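You operate a simulated robot arm through the tools that you are given. There is no shell and no other tool. Be economical: measure what you need, move in short steps, check, and stop when the job is done.

You run a simulated robot arm. Do the job below in one go: nothing can be reset, and whatever is moved stays where it is left.

JOB
Put things in order on the top of the steel table with one drawer. At the end: the blue bay card (marked "SPARE") from the top of the steel table with one drawer stands where the hanging label in yellow (marked "Y257") stood; the hanging label in yellow stands on top of the silver valve with the purple lever; the clean card in green stands where the blue bay card stood; the cover cap in orange stands where the clean card in green stood; whatever was shut is shut again. Leave all else as you found it, and nothing knocked over.

The check looks at the end state, three seconds after you hand in, the way a careful person would. Anything else that was tipped, shoved, dropped, spilled or broken makes it a failure. Lids that push on must go on centred and level and be pressed home; caps that screw on are set level and turned clockwise until they are tight.

ROBOT AND FRAMES
A 7-joint arm with a two-finger parallel gripper, fixed in place. Base frame: the origin is at the foot of the arm, x ahead of it, y to its left, z up; the work surface is at about z = 0. Units: m, degrees, N and s.
With the tool pointing down near the work surface it reaches from about 0.24 to 0.62 m from the base axis. Its first joint turns from -66.0 to 66.0 degrees. Payload 2.6 kg.
The tool frame sits at the grasp point between the pads (the TCP): z along the fingers, y along the line on which they close. The tips reach 0.03 m beyond it. The gripper opens to 0.094 m. The fingers are 0.028 m wide and 0.01 m thick; the gripper's body (0.05 by 0.096 m) begins 0.055 m behind the TCP.
Orientation is that of the tool frame in the base frame, as a unit quaternion [w, x, y, z]. With the fingers straight down and closing along the base's y, the tool's x points along the base's -x, its y along +y and its z along -z.

CONTROLS
- The arm moves only by the tool nudge_tool. Its argument "series" is text: rows parted by semicolons, each of 7 numbers parted by spaces: the gripper command, from -1 (fully open) to 1 (shut), values between in proportion, then the shift along the tool's x, y, z in m, then the turn, a rotation vector about the tool's x, y, z in degrees. In form: hand x y z wx wy wz; .... A call has 1 to 10 rows; each row is the pose to reach, as a shift and turn from the pose commanded when the call began, along the tool's axes at that moment. A row lasts 0.2 s, in which the tool goes at most 0.05 m and 8.6 degrees; a call with a longer step from one row to the next is refused whole, and so is a gripper value outside its range. A pose out of reach is approached as far as the arm can. The call stops where the force on the tool passes 40 N (or 10 N more than at its start, if that is more) or the arm is blocked; 0.2 s more then pass. Each finger travels about 0.072 m/s and halts on what it meets, pressing with about 36 N; the grip force reading is that of the motor and also rises with nothing between the fingers. The clock runs only during rows and for 0.2 s after the last one: add rows that repeat a pose to give the fingers time. It gives the time, the measured TCP pose, the force on the tool (base axes), the opening and the grip force at its end, in the units of the frame above (readings bear some noise).
- Cameras (640 x 400 px; columns grow to the right, rows downward): "scene" is fixed at [0.0381, 0.4377, 0.5571]; the picture's right is [-0.72, -0.69, 0.00], its down [-0.44, 0.46, -0.77] and it looks along [0.53, -0.56, -0.63] (base axes); focal length 234 px, centre (320, 200). "wrist" rides on the gripper at [0.076, 0.014, -0.103] in the tool frame; the picture's right is [-0.18, 0.98, 0.00], its down [-0.75, -0.14, -0.64] and it looks along [-0.63, -0.12, 0.77] (tool axes); focal length 243 px, centre (320, 200). There is no depth. A picture from a camera that has moved, and an enlarged one, comes with that camera's place and axes in the base frame and with its lens.
- get_image(camera): a new picture of that camera. It takes no simulated time.
- inspect(camera, box): a new picture of the part [left, top, right, bottom] of that camera's present view, enlarged. It takes no simulated time.
- close_job(): hands the job in; it is judged then, once.

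Go step by step. Nothing tells you positions but the pictures and the camera data: compare them with the known pose of the tool, close in by small moves and look again before you grip or let go. The budget is 120 turns and 64 pictures, counting those below and the enlarged ones. Unless the task says otherwise, let go and move clear before handing in, and close with one line.

The tools are called after "Emit:" as name(argument=value, ...) on one line, values as JSON. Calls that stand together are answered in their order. nudge_tool: Moves the arm, as the interface text tells. Its arguments: {"type":"object","properties":{"series":{"type":"string"}},"required":["series"]} The other tools are called the same way: get_image (camera) takes a picture; inspect (camera, box) takes an enlarged picture of a part of a camera's view; close_job () hands the job in.

At the start:

```text
t: 0.0
tcp_pos: [0.3196, 0.1674, 0.3968]
ee_rot: [0.0, 0.0, 1.0, -0.001]
wrist_force: [0.1, -0.9, 0.2]
opening: 0.094
finger_force: 0.1
```

scene: 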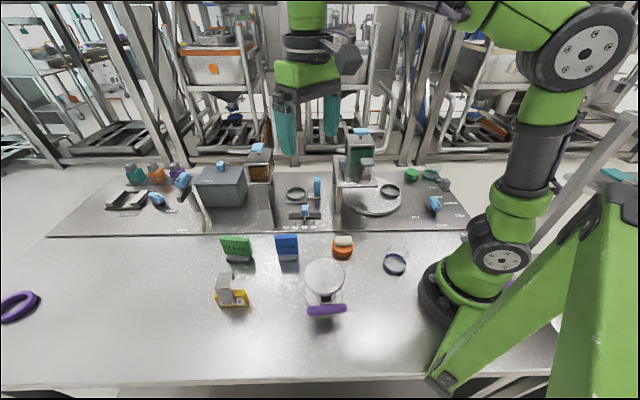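
wrist: 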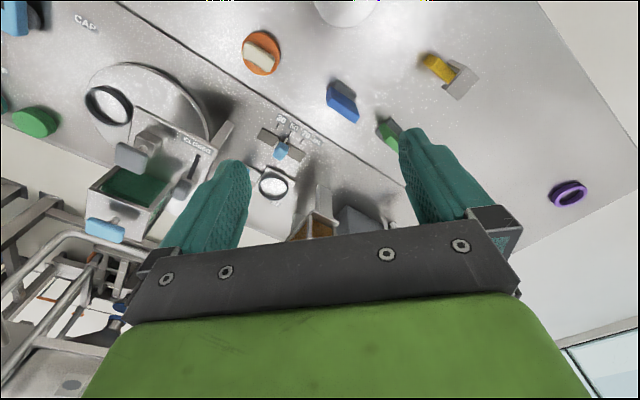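

I see the green card, blue card, orange cap, yellow label and the silver valve with purple lever on the near table. I'll look closer to measure them.

Emit:
inspect(camera="scene", box=[200, 220, 360, 320])

Emit:
inspect(camera="wrist", box=[220, 0, 540, 200])

```text
4.00 times, centred on (280, 270) of scene
camera zoom: at [0.0381, 0.4377, 0.5571], right [-0.72, -0.69, 0.0], down [-0.44, 0.46, -0.77], along [0.53, -0.56, -0.63], focal length 935 px, centre (480, -80)
```

zoom: 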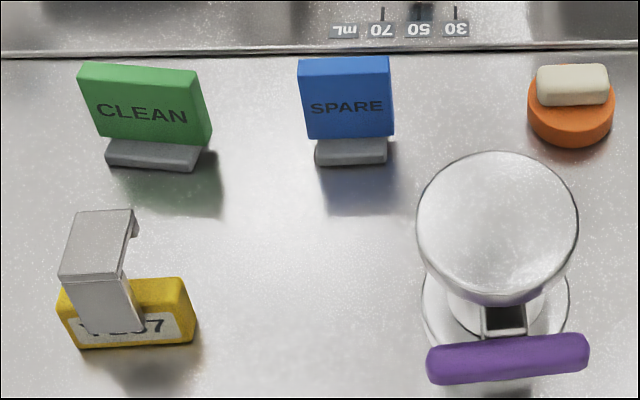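

```text
2.00 times, centred on (380, 100) of wrist
camera zoom: at [0.2434, 0.183, 0.4987], right [0.18, 0.98, 0.0], down [0.75, -0.14, 0.64], along [0.63, -0.12, -0.77], focal length 485 px, centre (200, 400)
```

zoom: 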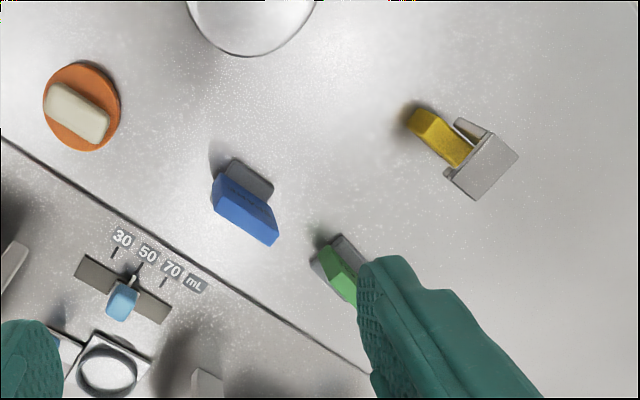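

I take the yellow label to be near (0.385, 0.38), the blue card near (0.385, 0.205), green near (0.48, 0.31), the orange cap near (0.30, 0.07) and the valve near (0.244, 0.21) with its top at about 0.075. I'll move to a survey pose closer to the label.

Emit:
nudge_tool(series="-1 0 0.03 0.03 0 0 0; -1 0 0.06 0.06 0 0 0; -1 0 0.09 0.09 0 0 0; -1 -0.005 0.12 0.12 0 0 0; -1 -0.01 0.15 0.15 0 0 0")

Emit:
get_image(camera="wrist")

```text
t: 1.2
tcp_pos: [0.328, 0.3184, 0.2476]
ee_rot: [0.0, 0.001, 1.0, 0.0]
wrist_force: [-0.8, 0.1, -0.6]
opening: 0.0941
finger_force: 0.0
```

```text
59 pictures are left
camera wrist: at [0.2526, 0.3339, 0.3491], right [0.18, 0.98, 0.0], down [0.75, -0.14, 0.64], along [0.63, -0.12, -0.77], focal length 243 px, centre (320, 200)
```

wrist: 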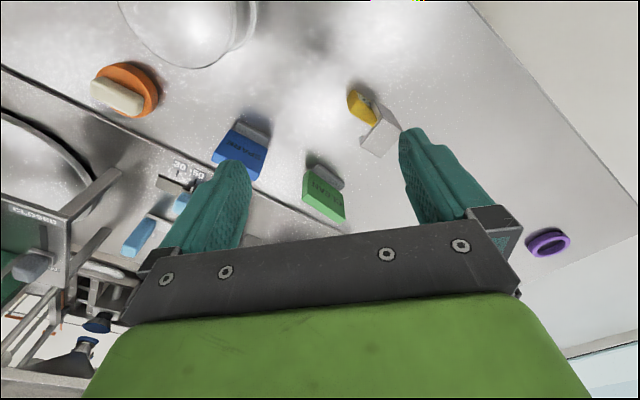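

I can see the label's yellow body and its grey hook. I'll zoom in to understand the shape.

Emit:
inspect(camera="wrist", box=[310, 65, 438, 145])

Emit:
inspect(camera="scene", box=[205, 265, 261, 310])

```text
5.00 times, centred on (374, 105) of wrist
camera zoom: at [0.2526, 0.3339, 0.3491], right [0.18, 0.98, 0.0], down [0.75, -0.14, 0.64], along [0.63, -0.12, -0.77], focal length 1213 px, centre (50, 675)
```

zoom: 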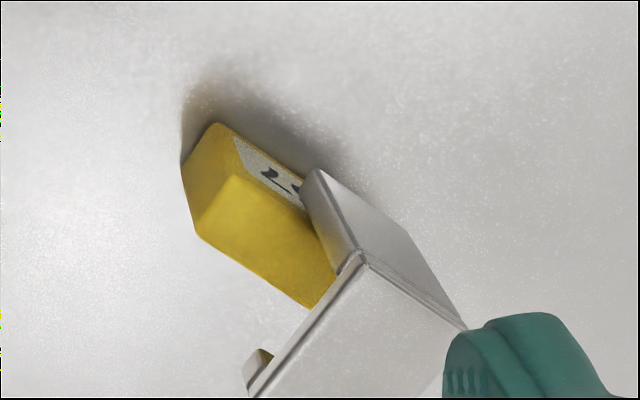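

```text
8.89 times, centred on (233, 288) of scene
camera zoom: at [0.0381, 0.4377, 0.5571], right [-0.72, -0.69, 0.0], down [-0.44, 0.46, -0.77], along [0.53, -0.56, -0.63], focal length 2078 px, centre (1093, -578)
```

zoom: 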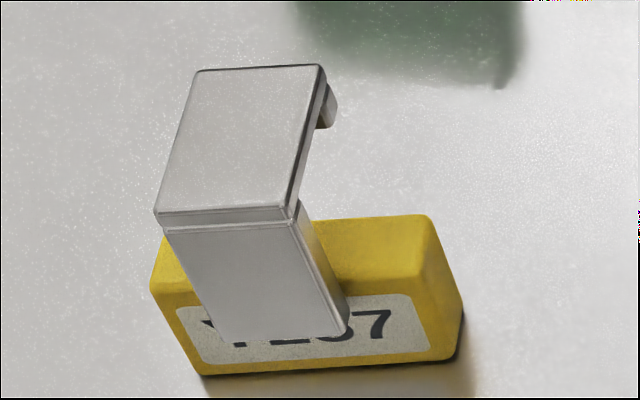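

The label is a yellow block with a grey C-shaped hook; the hook's top plate is centred near (0.396, 0.377), about 0.08 high. I'll go above it, turned about 43° so the fingers straddle the strap's width, and look again.

Emit:
nudge_tool(series="-1 -0.013 0.012 0.015 0 0 8.6; -1 -0.026 0.024 0.03 0 0 17.2; -1 -0.039 0.036 0.045 0 0 25.8; -1 -0.052 0.048 0.06 0 0 34.4; -1 -0.066 0.06 0.077 0 0 43; -1 -0.066 0.06 0.077 0 0 43")

Emit:
get_image(camera="wrist")

Emit:
inspect(camera="scene", box=[160, 160, 320, 320])

```text
t: 2.6
tcp_pos: [0.3949, 0.3785, 0.1691]
ee_rot: [0.0, 0.368, 0.93, 0.0]
wrist_force: [-0.2, -0.5, -0.2]
opening: 0.094
finger_force: 0.0
```

```text
56 pictures are left
camera wrist: at [0.3495, 0.4419, 0.2709], right [0.81, 0.59, 0.0], down [0.45, -0.62, 0.64], along [0.38, -0.52, -0.77], focal length 243 px, centre (320, 200)
```

wrist: 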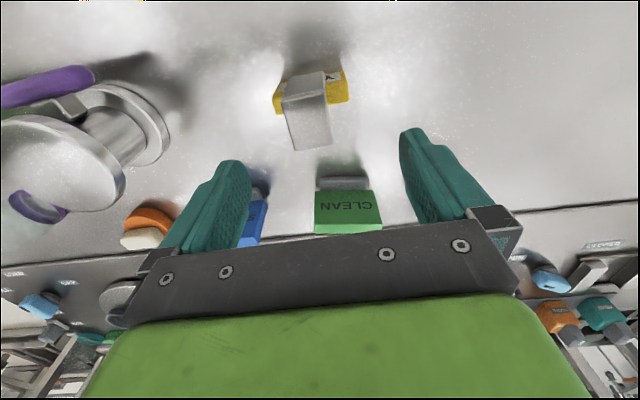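

```text
2.50 times, centred on (240, 240) of scene
camera zoom: at [0.0381, 0.4377, 0.5571], right [-0.72, -0.69, 0.0], down [-0.44, 0.46, -0.77], along [0.53, -0.56, -0.63], focal length 584 px, centre (520, 100)
```

zoom: 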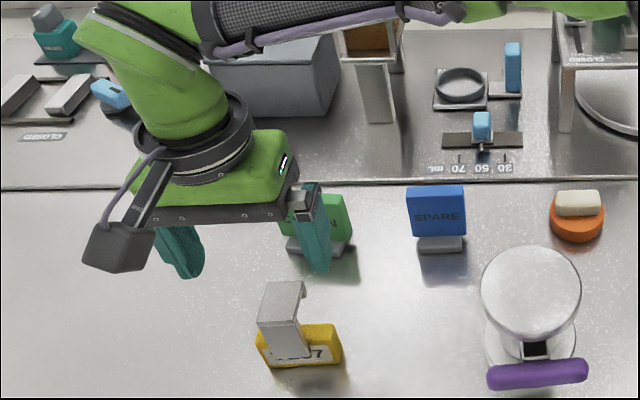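

The hook is now seen from the front. I'll enlarge to measure its yaw and centre.

Emit:
inspect(camera="wrist", box=[250, 50, 378, 160])

```text
3.64 times, centred on (314, 105) of wrist
camera zoom: at [0.3495, 0.4419, 0.2709], right [0.81, 0.59, 0.0], down [0.45, -0.62, 0.64], along [0.38, -0.52, -0.77], focal length 882 px, centre (342, 546)
```

zoom: 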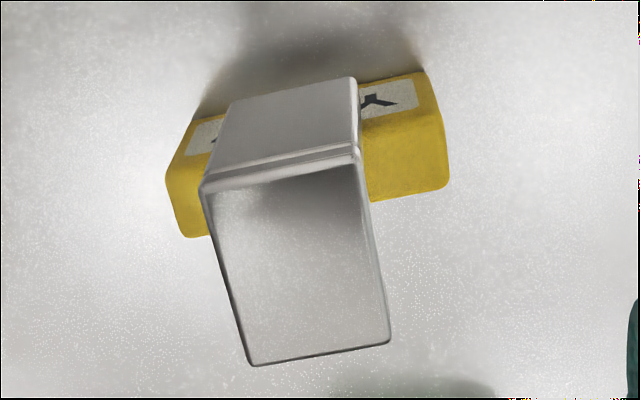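

The plate's yaw matches 43°, its centre is about (0.388, 0.375) and the top is near z 0.086. I'll descend so the fingertips stay above the yellow block, without closing yet.

Emit:
nudge_tool(series="-1 0.0024 -0.0077 0.0 0 0 0; -1 0.0024 -0.0077 0.03 0 0 0; -1 0.0024 -0.0077 0.06 0 0 0; -1 0.0024 -0.0077 0.084 0 0 0; -1 0.0024 -0.0077 0.084 0 0 0")

Emit:
get_image(camera="wrist")

Emit:
inspect(camera="scene", box=[160, 210, 320, 330])

```text
t: 3.8
tcp_pos: [0.3886, 0.3744, 0.0847]
ee_rot: [0.0, 0.367, 0.93, 0.001]
wrist_force: [0.4, -0.6, -0.1]
opening: 0.0939
finger_force: 0.1
```

```text
53 pictures are left
camera wrist: at [0.3427, 0.4375, 0.1873], right [0.8, 0.59, 0.0], down [0.45, -0.62, 0.64], along [0.38, -0.52, -0.77], focal length 243 px, centre (320, 200)
```

wrist: 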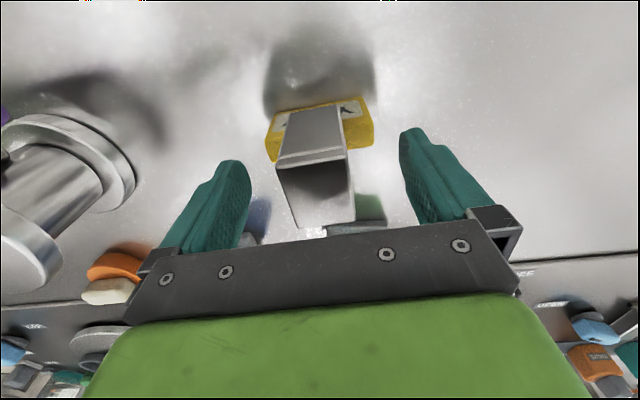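

```text
3.33 times, centred on (240, 270) of scene
camera zoom: at [0.0381, 0.4377, 0.5571], right [-0.72, -0.69, 0.0], down [-0.44, 0.46, -0.77], along [0.53, -0.56, -0.63], focal length 779 px, centre (587, -33)
```

zoom: 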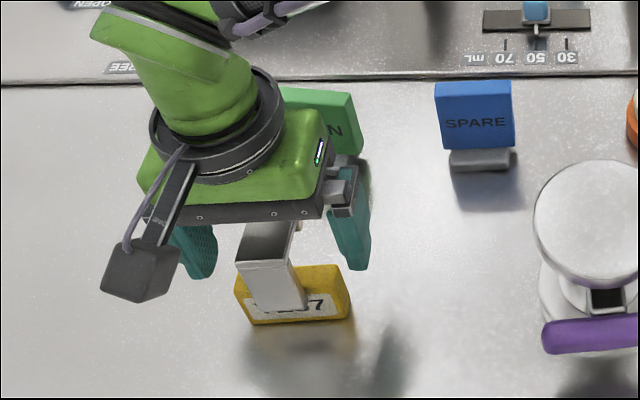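

The TCP sits over the plate centre. Closing the fingers now.

Emit:
nudge_tool(series="1 0 0 0 0 0 0; 1 0 0 0 0 0 0; 1 0 0 0 0 0 0; 1 0 0 0 0 0 0; 1 0 0 0 0 0 0")

Emit:
get_image(camera="wrist")

```text
t: 5.0
tcp_pos: [0.3896, 0.3747, 0.0852]
ee_rot: [0.0, 0.367, 0.93, -0.001]
wrist_force: [0.4, -0.2, 0.7]
opening: 0.0358
finger_force: 35.5
```

```text
51 pictures are left
camera wrist: at [0.3427, 0.4375, 0.1877], right [0.8, 0.59, 0.0], down [0.46, -0.62, 0.64], along [0.38, -0.52, -0.77], focal length 243 px, centre (320, 200)
```

wrist: 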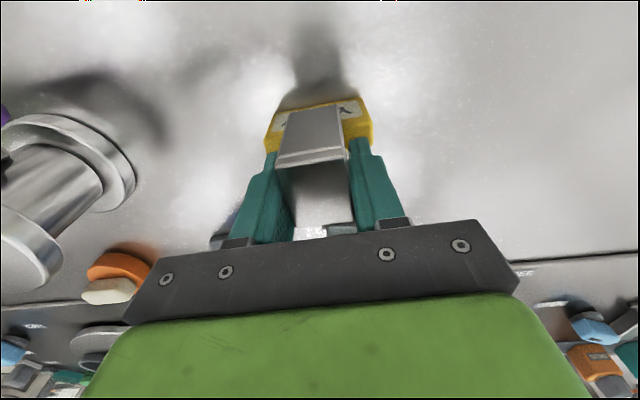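

The strap is gripped (opening 0.036). Lifting straight up, then checking.

Emit:
nudge_tool(series="1 0 0 -0.02 0 0 0; 1 0 0 -0.05 0 0 0; 1 0 0 -0.09 0 0 0; 1 0 0 -0.13 0 0 0; 1 0 0 -0.165 0 0 0; 1 0 0 -0.165 0 0 0")

Emit:
get_image(camera="wrist")

Emit:
get_image(camera="scene")

```text
t: 6.4
tcp_pos: [0.3875, 0.3751, 0.2527]
ee_rot: [0.0, 0.367, 0.93, 0.0]
wrist_force: [-1.5, -1.6, -1.1]
opening: 0.0358
finger_force: 35.9
```

```text
50 pictures are left
camera wrist: at [0.3416, 0.438, 0.3546], right [0.8, 0.59, 0.0], down [0.46, -0.62, 0.64], along [0.38, -0.52, -0.77], focal length 243 px, centre (320, 200)
```

wrist: 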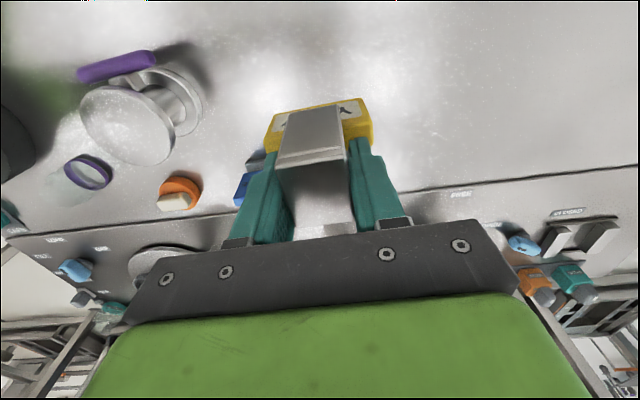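

```text
49 pictures are left
```

scene: 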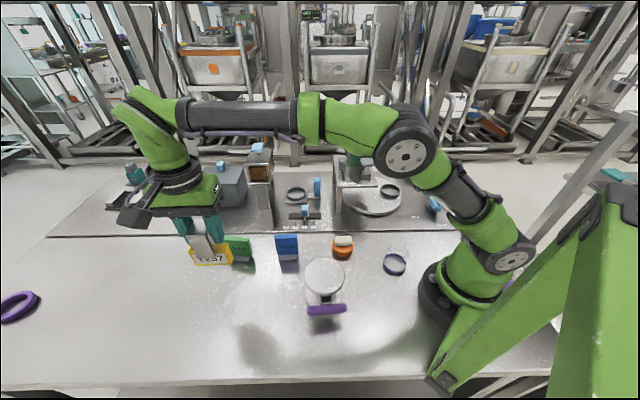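

The label is held upright. I triangulate the valve disc at about (0.235, 0.22), top about 0.095, and move closer for a better view.

Emit:
nudge_tool(series="1 0.002 -0.03 0 0 0 0; 1 0.004 -0.06 0 0 0 0; 1 0.006 -0.09 0 0 0 0; 1 0.006 -0.12 0 0 0 0; 1 0.006 -0.12 0 0 0 0")

Emit:
get_image(camera="wrist")

Emit:
inspect(camera="scene", box=[230, 200, 390, 330])

```text
t: 7.6
tcp_pos: [0.3026, 0.2894, 0.251]
ee_rot: [0.0, 0.366, 0.931, 0.0]
wrist_force: [0.4, -0.6, -0.1]
opening: 0.0358
finger_force: 35.9
```

```text
48 pictures are left
camera wrist: at [0.2558, 0.3534, 0.3533], right [0.81, 0.59, 0.0], down [0.46, -0.62, 0.64], along [0.38, -0.52, -0.77], focal length 243 px, centre (320, 200)
```

wrist: 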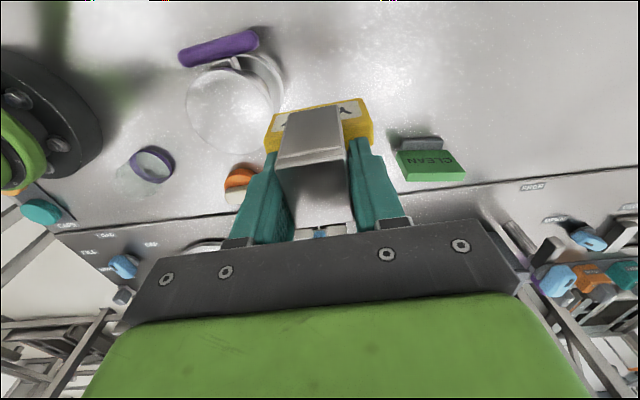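

```text
3.08 times, centred on (310, 265) of scene
camera zoom: at [0.0381, 0.4377, 0.5571], right [-0.72, -0.69, 0.0], down [-0.44, 0.46, -0.77], along [0.53, -0.56, -0.63], focal length 719 px, centre (351, 0)
```

zoom: 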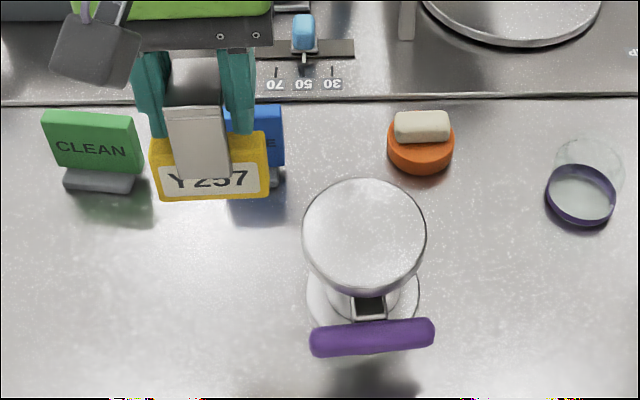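

The disc is about 90 mm across, centred near (0.233, 0.221) with its top near 0.098. I'll move above it at this height and come down partway.

Emit:
nudge_tool(series="1 -0.001 -0.033 0 0 0 0; 1 -0.002 -0.066 0 0 0 0; 1 -0.0027 -0.0977 0 0 0 0; 1 -0.0027 -0.0977 0.025 0 0 0; 1 -0.0027 -0.0977 0.05 0 0 0; 1 -0.0027 -0.0977 0.05 0 0 0")

Emit:
get_image(camera="wrist")

Emit:
inspect(camera="scene", box=[250, 190, 410, 330])

```text
t: 9.0
tcp_pos: [0.237, 0.2174, 0.201]
ee_rot: [-0.001, 0.367, 0.93, 0.0]
wrist_force: [0.2, -0.4, -1.5]
opening: 0.0358
finger_force: 36.0
```

```text
46 pictures are left
camera wrist: at [0.1912, 0.2799, 0.3033], right [0.8, 0.59, 0.0], down [0.45, -0.62, 0.64], along [0.38, -0.52, -0.77], focal length 243 px, centre (320, 200)
```

wrist: 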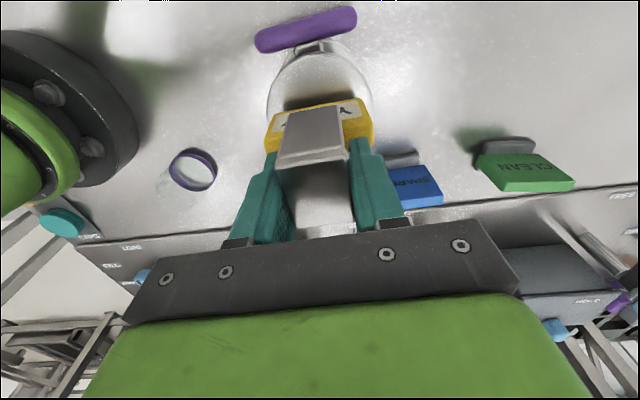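

```text
2.86 times, centred on (330, 260) of scene
camera zoom: at [0.0381, 0.4377, 0.5571], right [-0.72, -0.69, 0.0], down [-0.44, 0.46, -0.77], along [0.53, -0.56, -0.63], focal length 668 px, centre (291, 29)
```

zoom: 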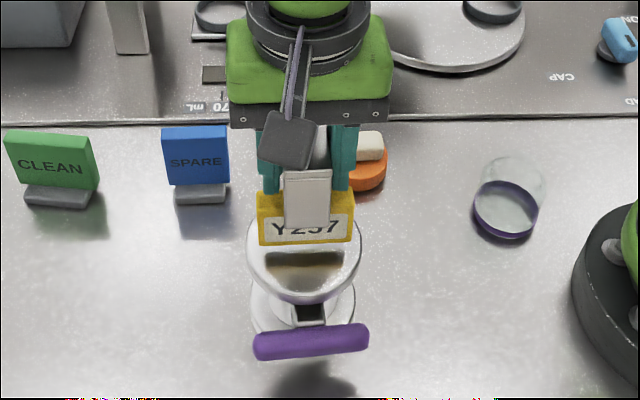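

The label is centred over the disc. I'll lower it slowly.

Emit:
nudge_tool(series="1 0 0 0.003 0 0 0; 1 0 0 0.006 0 0 0; 1 0 0 0.009 0 0 0; 1 0 0 0.012 0 0 0; 1 0 0 0.012 0 0 0")

Emit:
inspect(camera="scene", box=[290, 220, 360, 320])

```text
t: 10.2
tcp_pos: [0.2374, 0.2165, 0.1885]
ee_rot: [0.001, 0.366, 0.931, 0.001]
wrist_force: [0.6, -0.8, -0.5]
opening: 0.0356
finger_force: 35.9
```

```text
4.00 times, centred on (325, 270) of scene
camera zoom: at [0.0381, 0.4377, 0.5571], right [-0.72, -0.69, 0.0], down [-0.44, 0.46, -0.77], along [0.53, -0.56, -0.63], focal length 935 px, centre (300, -80)
```

zoom: 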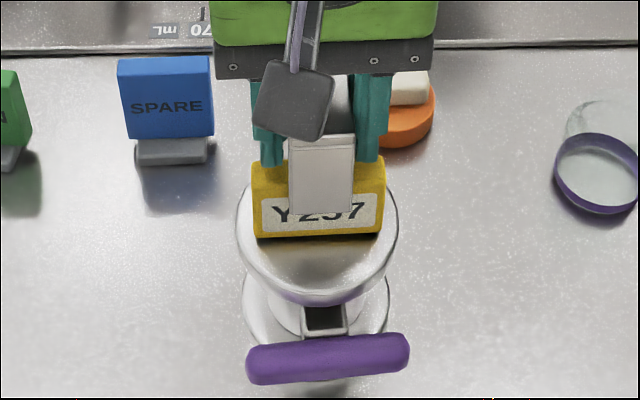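

Still a small gap; I'll shift back 5 mm for better centring and continue down until contact.

Emit:
nudge_tool(series="1 -0.005 0 0 0 0 0; 1 -0.005 0 0.002 0 0 0; 1 -0.005 0 0.004 0 0 0; 1 -0.005 0 0.005 0 0 0; 1 -0.005 0 0.005 0 0 0")

Emit:
inspect(camera="scene", box=[290, 220, 360, 320])

```text
t: 11.4
tcp_pos: [0.2424, 0.213, 0.1853]
ee_rot: [0.001, 0.366, 0.931, 0.003]
wrist_force: [-3.8, -6.4, 28.7]
opening: 0.0357
finger_force: 36.4
```

```text
4.00 times, centred on (325, 270) of scene
camera zoom: at [0.038, 0.4376, 0.5572], right [-0.72, -0.69, 0.0], down [-0.44, 0.46, -0.77], along [0.53, -0.56, -0.63], focal length 935 px, centre (300, -80)
```

zoom: 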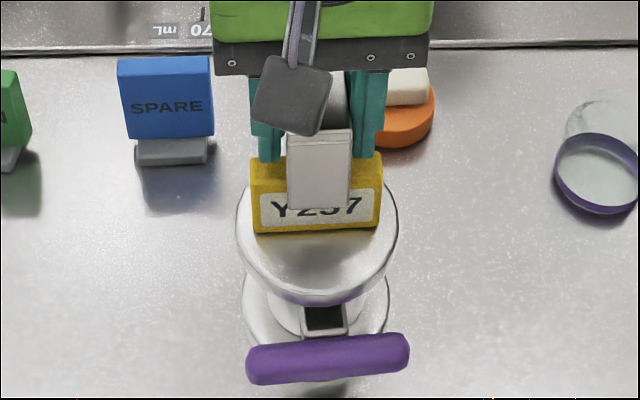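

It has landed (top about 0.100) and is centred. I ease the force, open, and rise straight up.

Emit:
nudge_tool(series="1 0 0 -0.002 0 0 0; 1 0 0 -0.002 0 0 0; 0.1 0 0 -0.002 0 0 0; -0.4 0 0 -0.002 0 0 0; -0.4 0 0 -0.002 0 0 0; -0.4 0 0 -0.002 0 0 0; -0.4 0 0 -0.022 0 0 0; -0.4 0 0 -0.052 0 0 0; -0.4 0 0 -0.092 0 0 0; -0.4 0 0 -0.1 0 0 0")

Emit:
inspect(camera="scene", box=[240, 200, 400, 320])

Emit:
get_image(camera="wrist")

```text
t: 13.6
tcp_pos: [0.2429, 0.2131, 0.2845]
ee_rot: [0.0, 0.367, 0.93, 0.0]
wrist_force: [-0.6, 0.1, 0.3]
opening: 0.0657
finger_force: 0.0
```

```text
3.33 times, centred on (320, 260) of scene
camera zoom: at [0.0381, 0.4377, 0.5571], right [-0.72, -0.69, 0.0], down [-0.44, 0.46, -0.77], along [0.53, -0.56, -0.63], focal length 779 px, centre (320, 0)
```

zoom: 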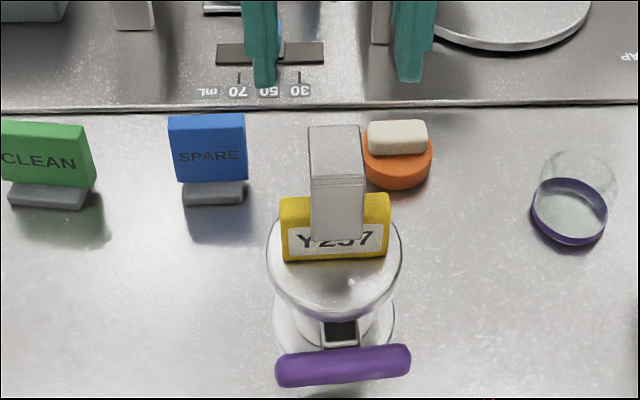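

```text
41 pictures are left
camera wrist: at [0.1958, 0.276, 0.3867], right [0.8, 0.59, 0.0], down [0.46, -0.62, 0.64], along [0.38, -0.52, -0.77], focal length 243 px, centre (320, 200)
```

wrist: 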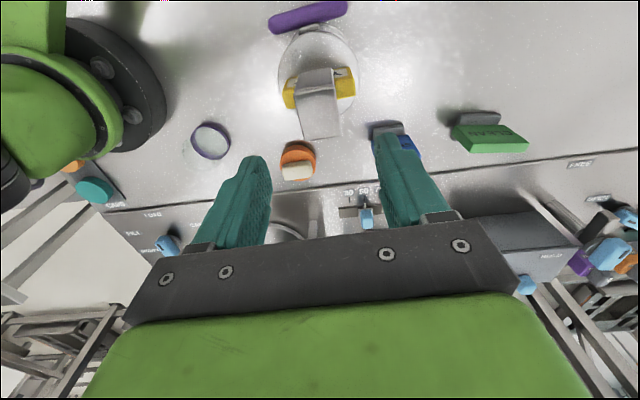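

The label stands well on the valve. Next is the blue card: I'll move above it, turning so the fingers close along the card's normal, and look.

Emit:
nudge_tool(series="-1 -0.0107 0.0095 0 0 0 -8.5; -1 -0.0214 0.019 0 0 0 -17; -1 -0.0321 0.0285 0 0 0 -25.5; -1 -0.0428 0.038 0 0 0 -34; -1 -0.0535 0.0475 0 0 0 -42.5; -1 -0.0642 0.057 0 0 0 -51; -1 -0.0749 0.0665 0 0 0 -59.5; -1 -0.0856 0.076 0 0 0 -68; -1 -0.0963 0.0855 0 0 0 -76.5; -1 -0.107 0.095 0 0 0 -85")

Emit:
get_image(camera="wrist")

```text
t: 15.8
tcp_pos: [0.3844, 0.2098, 0.2819]
ee_rot: [0.0, -0.36, 0.933, -0.001]
wrist_force: [0.1, 0.3, 0.0]
opening: 0.094
finger_force: 0.1
```

```text
40 pictures are left
camera wrist: at [0.3186, 0.1706, 0.3857], right [-0.52, 0.85, 0.0], down [0.65, 0.4, 0.64], along [0.55, 0.34, -0.77], focal length 243 px, centre (320, 200)
```

wrist: 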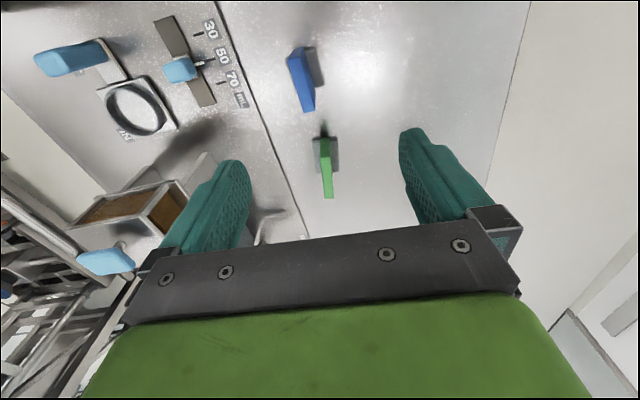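

Both cards appear nearly edge-on. I'll zoom in on them.

Emit:
inspect(camera="wrist", box=[265, 30, 375, 210])

Emit:
inspect(camera="scene", box=[215, 225, 305, 270])

```text
2.22 times, centred on (320, 120) of wrist
camera zoom: at [0.3186, 0.1706, 0.3857], right [-0.52, 0.85, 0.0], down [0.65, 0.4, 0.64], along [0.55, 0.34, -0.77], focal length 539 px, centre (320, 378)
```

zoom: 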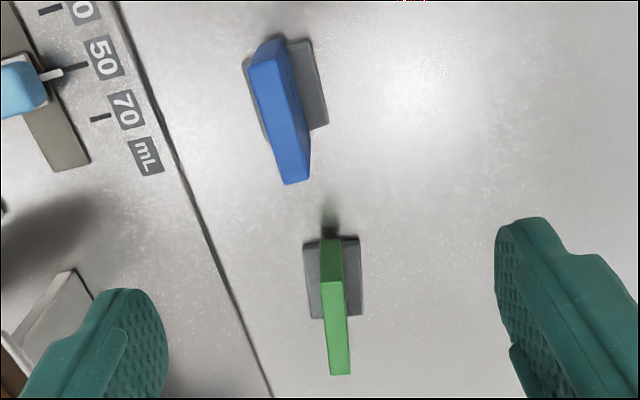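

```text
7.11 times, centred on (260, 248) of scene
camera zoom: at [0.0381, 0.4377, 0.5571], right [-0.72, -0.69, 0.0], down [-0.44, 0.46, -0.77], along [0.53, -0.56, -0.63], focal length 1662 px, centre (747, -138)
```

zoom: 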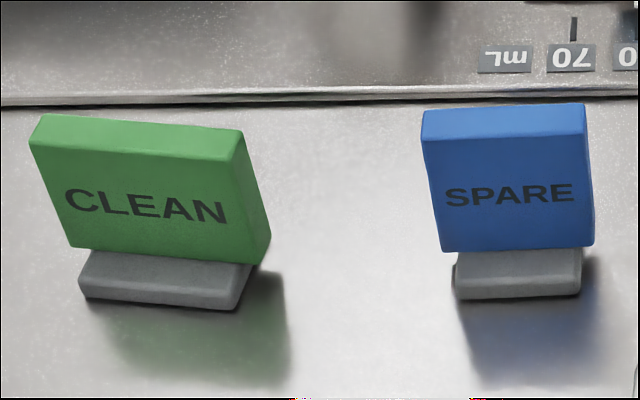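

The blue card's centre is about (0.397, 0.196), yaw about 44°, top about 0.08. I'll centre over it and descend to just above.

Emit:
nudge_tool(series="-1 0 -0.0187 0.02 0 0 -1.8; -1 0 -0.0187 0.06 0 0 -1.8; -1 0 -0.0187 0.1 0 0 -1.8; -1 0 -0.0187 0.14 0 0 -1.8; -1 0 -0.0187 0.14 0 0 -1.8")

Emit:
get_image(camera="wrist")

```text
t: 17.0
tcp_pos: [0.3979, 0.197, 0.1426]
ee_rot: [0.0, -0.372, 0.928, 0.0]
wrist_force: [-0.2, -0.3, 1.1]
opening: 0.0939
finger_force: 0.1
```

```text
37 pictures are left
camera wrist: at [0.3328, 0.1552, 0.2452], right [-0.55, 0.84, 0.0], down [0.64, 0.42, 0.64], along [0.54, 0.35, -0.77], focal length 243 px, centre (320, 200)
```

wrist: 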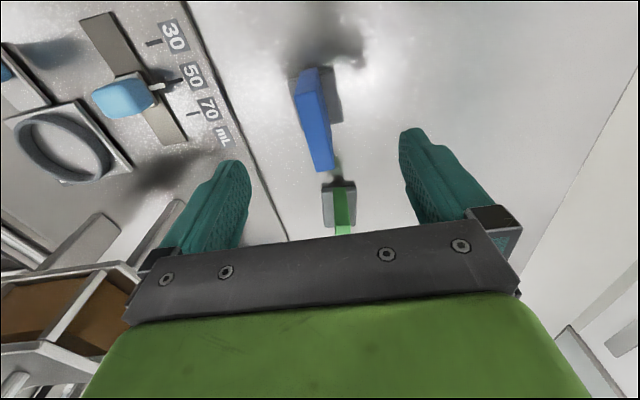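

Card and TCP line up within ~2 mm and the yaw matches. I'll descend and close.

Emit:
nudge_tool(series="-1 0 -0.0015 0.03 0 0 0; -1 0 -0.0015 0.06 0 0 0; -1 0 -0.0015 0.076 0 0 0; -1 0 -0.0015 0.076 0 0 0; 0.3 0 -0.0015 0.076 0 0 0; 1 0 -0.0015 0.076 0 0 0; 1 0 -0.0015 0.076 0 0 0; 1 0 -0.0015 0.076 0 0 0; 1 0 -0.0015 0.076 0 0 0")

Emit:
inspect(camera="scene", box=[190, 180, 350, 280])

```text
t: 19.0
tcp_pos: [0.3981, 0.1951, 0.0677]
ee_rot: [0.0, -0.373, 0.928, -0.001]
wrist_force: [-0.1, -0.3, -0.1]
opening: 0.0197
finger_force: 35.7
```

```text
4.00 times, centred on (270, 230) of scene
camera zoom: at [0.0381, 0.4377, 0.5571], right [-0.72, -0.69, 0.0], down [-0.44, 0.46, -0.77], along [0.53, -0.56, -0.63], focal length 935 px, centre (520, 80)
```

zoom: 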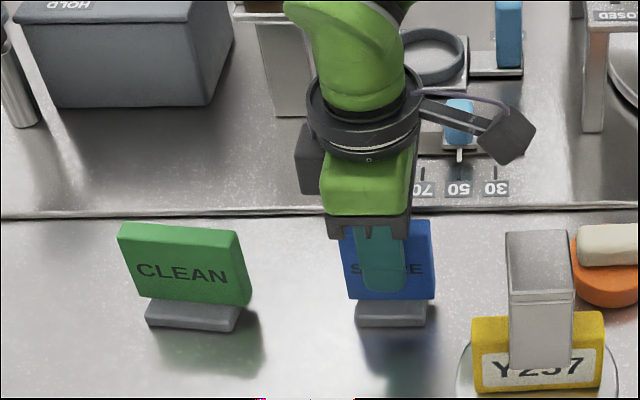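

Gripped (thickness 0.020). Original blue spot ≈ (0.398, 0.195). Lifting and carrying it to the label's old spot, (0.385, 0.378).

Emit:
nudge_tool(series="1 0 0 -0.02 0 0 0; 1 0 0 -0.06 0 0 0; 1 0 0 -0.1 0 0 0; 1 -0.0234 0.0282 -0.1 0 0 0; 1 -0.0469 0.0564 -0.1 0 0 0; 1 -0.0703 0.0847 -0.1 0 0 0; 1 -0.0938 0.1129 -0.1 0 0 0; 1 -0.1172 0.1411 -0.1 0 0 0; 1 -0.1172 0.1411 -0.1 0 0 0; 1 -0.1172 0.1411 -0.06 0 0 0")

Emit:
get_image(camera="scene")

Emit:
get_image(camera="wrist")

```text
t: 21.2
tcp_pos: [0.3847, 0.379, 0.1259]
ee_rot: [0.0, -0.373, 0.928, 0.0]
wrist_force: [-0.1, -0.6, -0.9]
opening: 0.0198
finger_force: 35.7
```

```text
35 pictures are left
```

scene: 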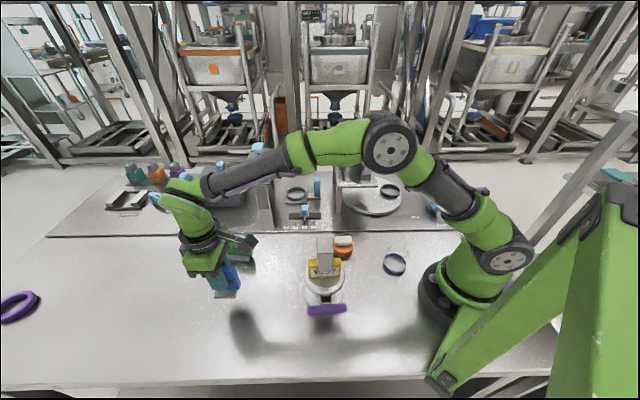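

```text
34 pictures are left
camera wrist: at [0.3202, 0.3369, 0.2293], right [-0.55, 0.84, 0.0], down [0.64, 0.42, 0.64], along [0.54, 0.35, -0.77], focal length 243 px, centre (320, 200)
```

wrist: 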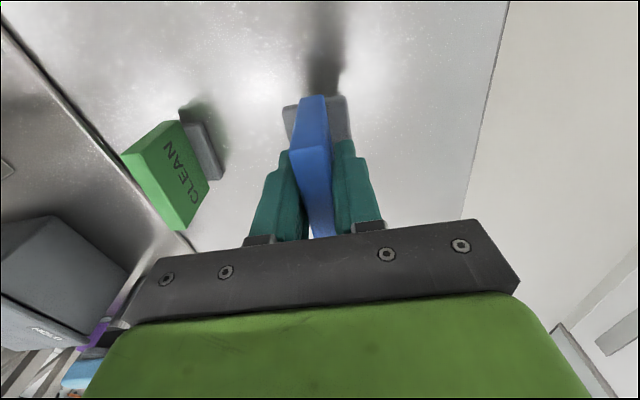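

In place above the spot. Lowering until contact.

Emit:
nudge_tool(series="1 0 0 0.025 0 0 0; 1 0 0 0.045 0 0 0; 1 0 0 0.054 0 0 0; 1 0 0 0.057 0 0 0; 1 0 0 0.059 0 0 0; 1 0 0 0.059 0 0 0")

Emit:
inspect(camera="scene", box=[170, 220, 290, 320])

```text
t: 22.6
tcp_pos: [0.3855, 0.3784, 0.0674]
ee_rot: [0.0, -0.374, 0.928, 0.001]
wrist_force: [0.1, 0.2, -1.3]
opening: 0.0198
finger_force: 36.4
```

```text
4.00 times, centred on (230, 270) of scene
camera zoom: at [0.0381, 0.4377, 0.5571], right [-0.72, -0.69, 0.0], down [-0.44, 0.46, -0.77], along [0.53, -0.56, -0.63], focal length 935 px, centre (680, -80)
```

zoom: 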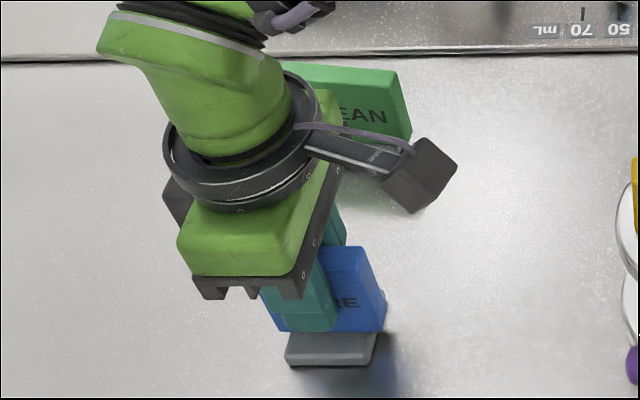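

Not yet pressing; I lower another millimetre or two.

Emit:
nudge_tool(series="1 0 0 0.0008 0 0 0; 1 0 0 0.0016 0 0 0; 1 0 0 0.0016 0 0 0")

```text
t: 23.4
tcp_pos: [0.3854, 0.3787, 0.0671]
ee_rot: [0.0, -0.373, 0.928, 0.0]
wrist_force: [0.5, -2.0, 2.8]
opening: 0.0198
finger_force: 36.4
```

Contact felt. Releasing and rising.

Emit:
nudge_tool(series="0.3 0 0 0 0 0 0; -0.3 0 0 0 0 0 0; -0.3 0 0 0 0 0 0; -0.3 0 0 0 0 0 0; -0.3 0 0 -0.03 0 0 0; -0.3 0 0 -0.07 0 0 0; -0.3 0 0 -0.11 0 0 0; -0.3 0 0 -0.14 0 0 0; -0.3 0 0 -0.14 0 0 0")

Emit:
get_image(camera="wrist")

Emit:
inspect(camera="scene", box=[170, 220, 290, 320])

```text
t: 25.4
tcp_pos: [0.3849, 0.3783, 0.208]
ee_rot: [0.0, -0.374, 0.928, 0.0]
wrist_force: [-0.5, 0.3, -0.8]
opening: 0.0609
finger_force: 0.1
```

```text
32 pictures are left
camera wrist: at [0.3196, 0.3361, 0.31], right [-0.55, 0.84, 0.0], down [0.64, 0.42, 0.64], along [0.54, 0.35, -0.77], focal length 243 px, centre (320, 200)
```

wrist: 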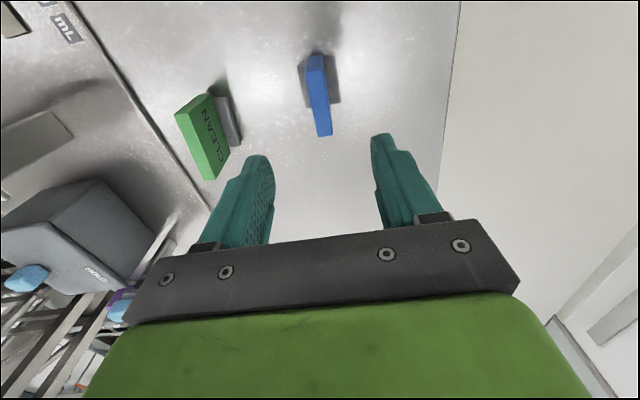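

```text
4.00 times, centred on (230, 270) of scene
camera zoom: at [0.0381, 0.4377, 0.5571], right [-0.72, -0.69, 0.0], down [-0.44, 0.46, -0.77], along [0.53, -0.56, -0.63], focal length 935 px, centre (680, -80)
```

zoom: 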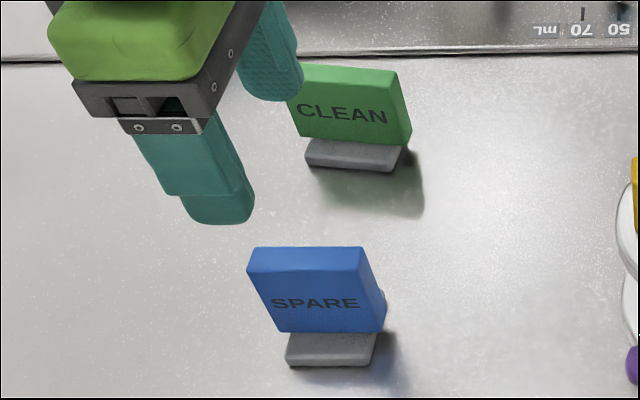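

The blue card stands properly. Next green: centre about (0.4945, 0.291), yaw about 37°. Moving above it.

Emit:
nudge_tool(series="-1 -0.0047 -0.0346 0 0 0 2; -1 -0.0094 -0.0693 0 0 0 4; -1 -0.0141 -0.104 0 0 0 6.5; -1 -0.0189 -0.1386 0 0 0 6.5; -1 -0.0189 -0.1386 0.03 0 0 6.5; -1 -0.0189 -0.1386 0.055 0 0 6.5; -1 -0.0189 -0.1386 0.055 0 0 6.5")

Emit:
get_image(camera="wrist")

```text
t: 27.0
tcp_pos: [0.4939, 0.2908, 0.1526]
ee_rot: [0.0, -0.32, 0.947, -0.001]
wrist_force: [0.0, 0.2, 0.9]
opening: 0.0938
finger_force: 0.1
```

```text
30 pictures are left
camera wrist: at [0.4246, 0.2569, 0.2537], right [-0.45, 0.89, 0.0], down [0.68, 0.34, 0.64], along [0.57, 0.29, -0.77], focal length 243 px, centre (320, 200)
```

wrist: 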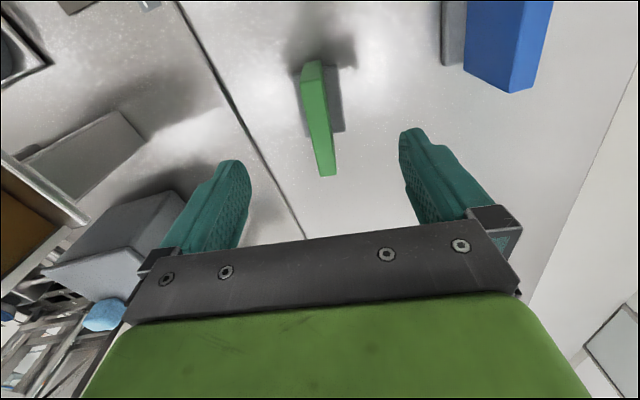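

Aligned well. Descending with moderately open fingers and closing.

Emit:
nudge_tool(series="-0.4 0 0 0.0 0 0 0; -0.4 0 0 0.03 0 0 0; -0.4 0 0 0.06 0 0 0; -0.4 0 0 0.085 0 0 0; -0.4 0 0 0.085 0 0 0; 0.3 0 0 0.085 0 0 0; 1 0 0 0.085 0 0 0; 1 0 0 0.085 0 0 0; 1 0 0 0.085 0 0 0")

Emit:
inspect(camera="scene", box=[170, 180, 330, 280])

```text
t: 29.0
tcp_pos: [0.495, 0.2919, 0.0669]
ee_rot: [0.0, -0.32, 0.948, 0.001]
wrist_force: [0.3, -0.4, 0.4]
opening: 0.0197
finger_force: 35.5
```

```text
4.00 times, centred on (250, 230) of scene
camera zoom: at [0.0381, 0.4377, 0.5571], right [-0.72, -0.69, 0.0], down [-0.44, 0.46, -0.77], along [0.53, -0.56, -0.63], focal length 935 px, centre (600, 80)
```

zoom: 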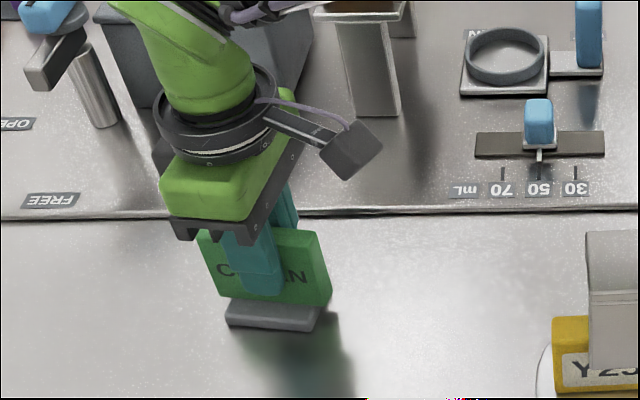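

Gripped; green's spot ≈ (0.495, 0.291). Carrying it to the blue card's old spot (0.3975, 0.1955).

Emit:
nudge_tool(series="1 0 0 -0.03 0 0 0; 1 0 0 -0.07 0 0 0; 1 0 0 -0.1 0 0 0; 1 0.034 -0.0042 -0.1 0 0 -2; 1 0.068 -0.0084 -0.1 0 0 -4; 1 0.102 -0.0126 -0.1 0 0 -6.5; 1 0.1354 -0.0168 -0.1 0 0 -6.5; 1 0.1354 -0.0168 -0.07 0 0 -6.5; 1 0.1354 -0.0168 -0.04 0 0 -6.5; 1 0.1354 -0.0168 -0.02 0 0 -6.5")

Emit:
inspect(camera="scene", box=[190, 180, 350, 280])

```text
t: 31.2
tcp_pos: [0.3973, 0.1954, 0.0868]
ee_rot: [-0.001, -0.374, 0.928, -0.001]
wrist_force: [0.6, -0.4, -1.2]
opening: 0.0199
finger_force: 36.3
```

```text
4.00 times, centred on (270, 230) of scene
camera zoom: at [0.0381, 0.4377, 0.5571], right [-0.72, -0.69, 0.0], down [-0.44, 0.46, -0.77], along [0.53, -0.56, -0.63], focal length 935 px, centre (520, 80)
```

zoom: 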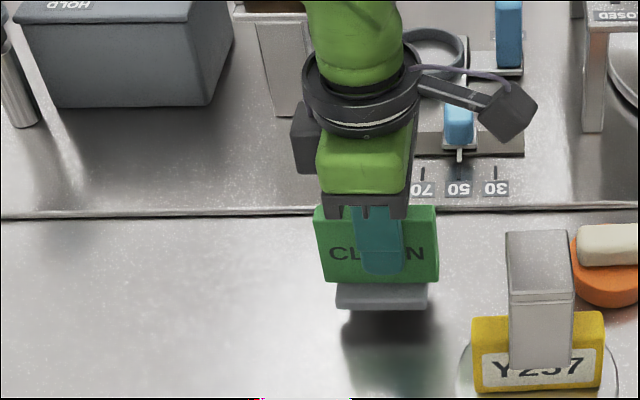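

Over the spot and level. Lowering to contact.

Emit:
nudge_tool(series="1 0 0 0.01 0 0 0; 1 0 0 0.017 0 0 0; 1 0 0 0.0195 0 0 0; 1 0 0 0.0215 0 0 0; 1 0 0 0.0215 0 0 0")

```text
t: 32.4
tcp_pos: [0.3975, 0.1955, 0.0665]
ee_rot: [0.001, -0.372, 0.928, 0.001]
wrist_force: [-4.1, -1.8, 13.0]
opening: 0.0196
finger_force: 35.9
```

Contact at 13 N; easing, releasing and rising.

Emit:
nudge_tool(series="1 0 0 -0.001 0 0 0; 0.4 0 0 -0.001 0 0 0; -0.3 0 0 -0.001 0 0 0; -0.3 0 0 -0.001 0 0 0; -0.3 0 0 -0.001 0 0 0; -0.3 0 0 -0.03 0 0 0; -0.3 0 0 -0.07 0 0 0; -0.3 0 0 -0.11 0 0 0; -0.3 0 0 -0.15 0 0 0; -0.3 0 0 -0.18 0 0 0")

Emit:
get_image(camera="wrist")

Emit:
inspect(camera="scene", box=[210, 220, 370, 320])

```text
t: 34.6
tcp_pos: [0.3962, 0.1952, 0.2445]
ee_rot: [0.0, -0.373, 0.928, 0.001]
wrist_force: [0.0, 0.0, -0.2]
opening: 0.0612
finger_force: 0.1
```

```text
27 pictures are left
camera wrist: at [0.3317, 0.1532, 0.3483], right [-0.55, 0.84, 0.0], down [0.64, 0.42, 0.64], along [0.54, 0.35, -0.77], focal length 243 px, centre (320, 200)
```

wrist: 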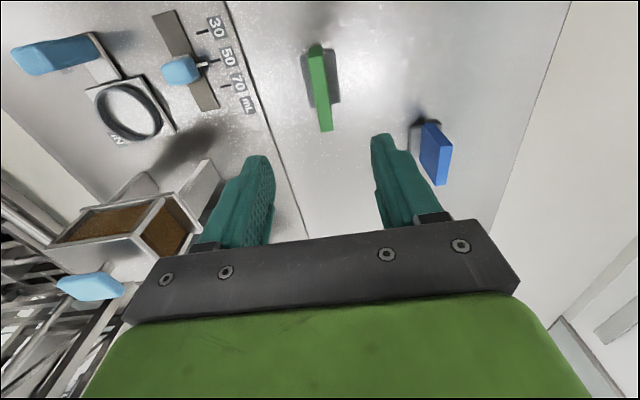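

```text
4.00 times, centred on (290, 270) of scene
camera zoom: at [0.0381, 0.4377, 0.5571], right [-0.72, -0.69, 0.0], down [-0.44, 0.46, -0.77], along [0.53, -0.56, -0.63], focal length 935 px, centre (440, -80)
```

zoom: 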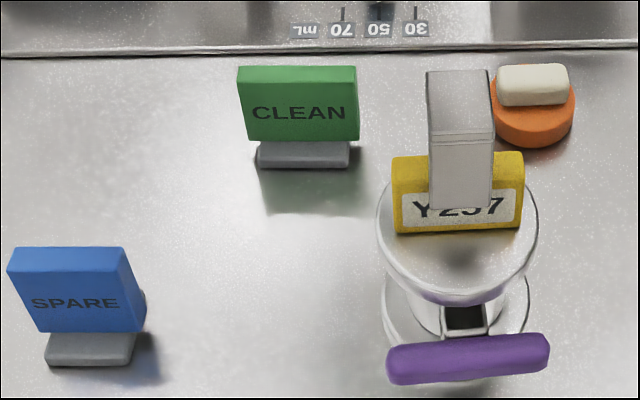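

Both cards are well placed. Now the orange cap with its pale grip bar, near (0.30, 0.069); moving above it.

Emit:
nudge_tool(series="-1 0.039 -0.006 0 0 0 0; -1 0.078 -0.012 0 0 0 0; -1 0.117 -0.018 0 0 0 0; -1 0.1565 -0.0246 0 0 0 0; -1 0.1565 -0.0246 0.04 0 0 0; -1 0.1565 -0.0246 0.06 0 0 0; -1 0.1565 -0.0246 0.06 0 0 0")

Emit:
get_image(camera="wrist")

Emit:
inspect(camera="scene", box=[290, 180, 450, 280])

```text
t: 36.2
tcp_pos: [0.3011, 0.0701, 0.1848]
ee_rot: [0.0, -0.373, 0.928, 0.0]
wrist_force: [-0.1, 0.3, 0.1]
opening: 0.0939
finger_force: 0.0
```

```text
25 pictures are left
camera wrist: at [0.2362, 0.0273, 0.2868], right [-0.55, 0.84, 0.0], down [0.64, 0.42, 0.64], along [0.54, 0.35, -0.77], focal length 243 px, centre (320, 200)
```

wrist: 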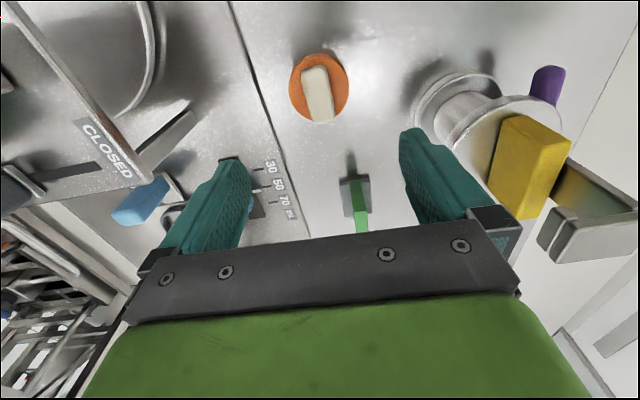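

```text
4.00 times, centred on (370, 230) of scene
camera zoom: at [0.0381, 0.4377, 0.5571], right [-0.72, -0.69, 0.0], down [-0.44, 0.46, -0.77], along [0.53, -0.56, -0.63], focal length 935 px, centre (120, 80)
```

zoom: 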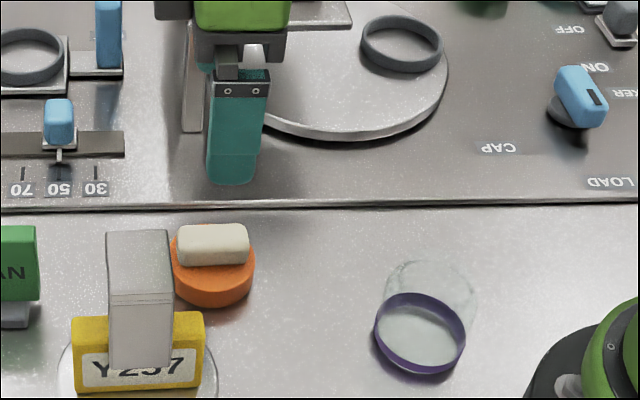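

I'll enlarge the wrist view of the cap.

Emit:
inspect(camera="wrist", box=[270, 30, 380, 140])

```text
3.64 times, centred on (325, 85) of wrist
camera zoom: at [0.2362, 0.0273, 0.2868], right [-0.55, 0.84, 0.0], down [0.64, 0.42, 0.64], along [0.54, 0.35, -0.77], focal length 882 px, centre (302, 618)
```

zoom: 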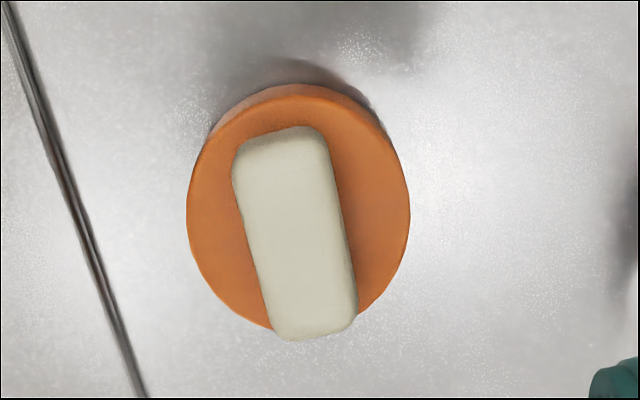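

The bar is about 23 mm wide, centred at (0.2985, 0.066), top about 0.04, and its axis matches the tool. Descending with a narrower opening to stay clear of the back panel, then checking before closing.

Emit:
nudge_tool(series="-0.1 0.0047 -0.0012 0.0 0 0 0; -0.1 0.0047 -0.0012 0.03 0 0 0; -0.1 0.0047 -0.0012 0.06 0 0 0; -0.1 0.0047 -0.0012 0.09 0 0 0; -0.1 0.0047 -0.0012 0.115 0 0 0; -0.1 0.0047 -0.0012 0.124 0 0 0; -0.1 0.0047 -0.0012 0.129 0 0 0; -0.1 0.0047 -0.0012 0.129 0 0 0")

Emit:
get_image(camera="wrist")

Emit:
inspect(camera="scene", box=[300, 200, 380, 270])

```text
t: 38.0
tcp_pos: [0.2994, 0.0666, 0.0562]
ee_rot: [0.0, -0.373, 0.928, -0.001]
wrist_force: [-0.2, 0.0, -0.5]
opening: 0.0515
finger_force: 0.0
```

```text
22 pictures are left
camera wrist: at [0.2336, 0.0243, 0.1587], right [-0.55, 0.84, 0.0], down [0.64, 0.42, 0.64], along [0.54, 0.35, -0.77], focal length 243 px, centre (320, 200)
```

wrist: 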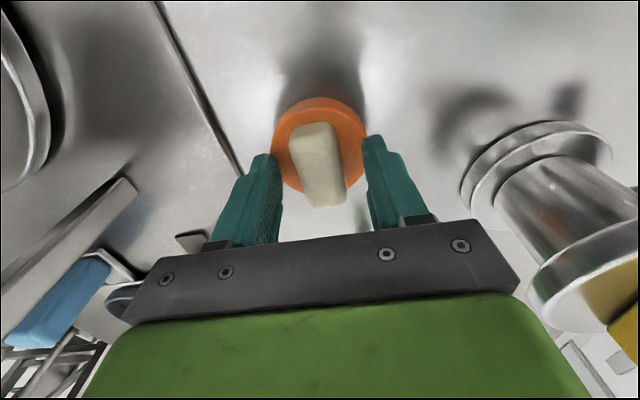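

```text
5.71 times, centred on (340, 235) of scene
camera zoom: at [0.0381, 0.4377, 0.5571], right [-0.72, -0.69, 0.0], down [-0.44, 0.46, -0.77], along [0.53, -0.56, -0.63], focal length 1336 px, centre (206, 0)
```

zoom: 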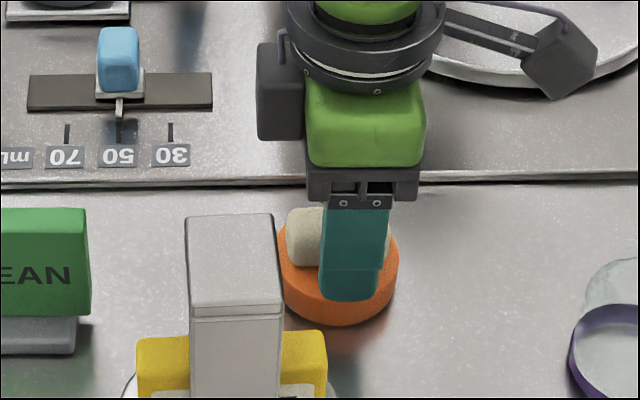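

The bar is between the fingers and they clear the cap's disc. Closing.

Emit:
nudge_tool(series="0.4 0 0 0 0 0 0; 1 0 0 0 0 0 0; 1 0 0 0 0 0 0; 1 0 0 0 0 0 0")

Emit:
get_image(camera="wrist")

```text
t: 39.0
tcp_pos: [0.2993, 0.0665, 0.0575]
ee_rot: [0.0, -0.373, 0.928, 0.0]
wrist_force: [-0.6, 0.0, -0.6]
opening: 0.0249
finger_force: 36.4
```

```text
20 pictures are left
camera wrist: at [0.2336, 0.0242, 0.1589], right [-0.55, 0.84, 0.0], down [0.64, 0.42, 0.64], along [0.54, 0.35, -0.77], focal length 243 px, centre (320, 200)
```

wrist: 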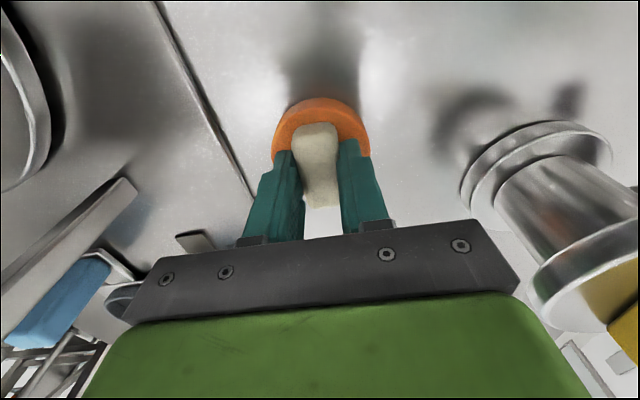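

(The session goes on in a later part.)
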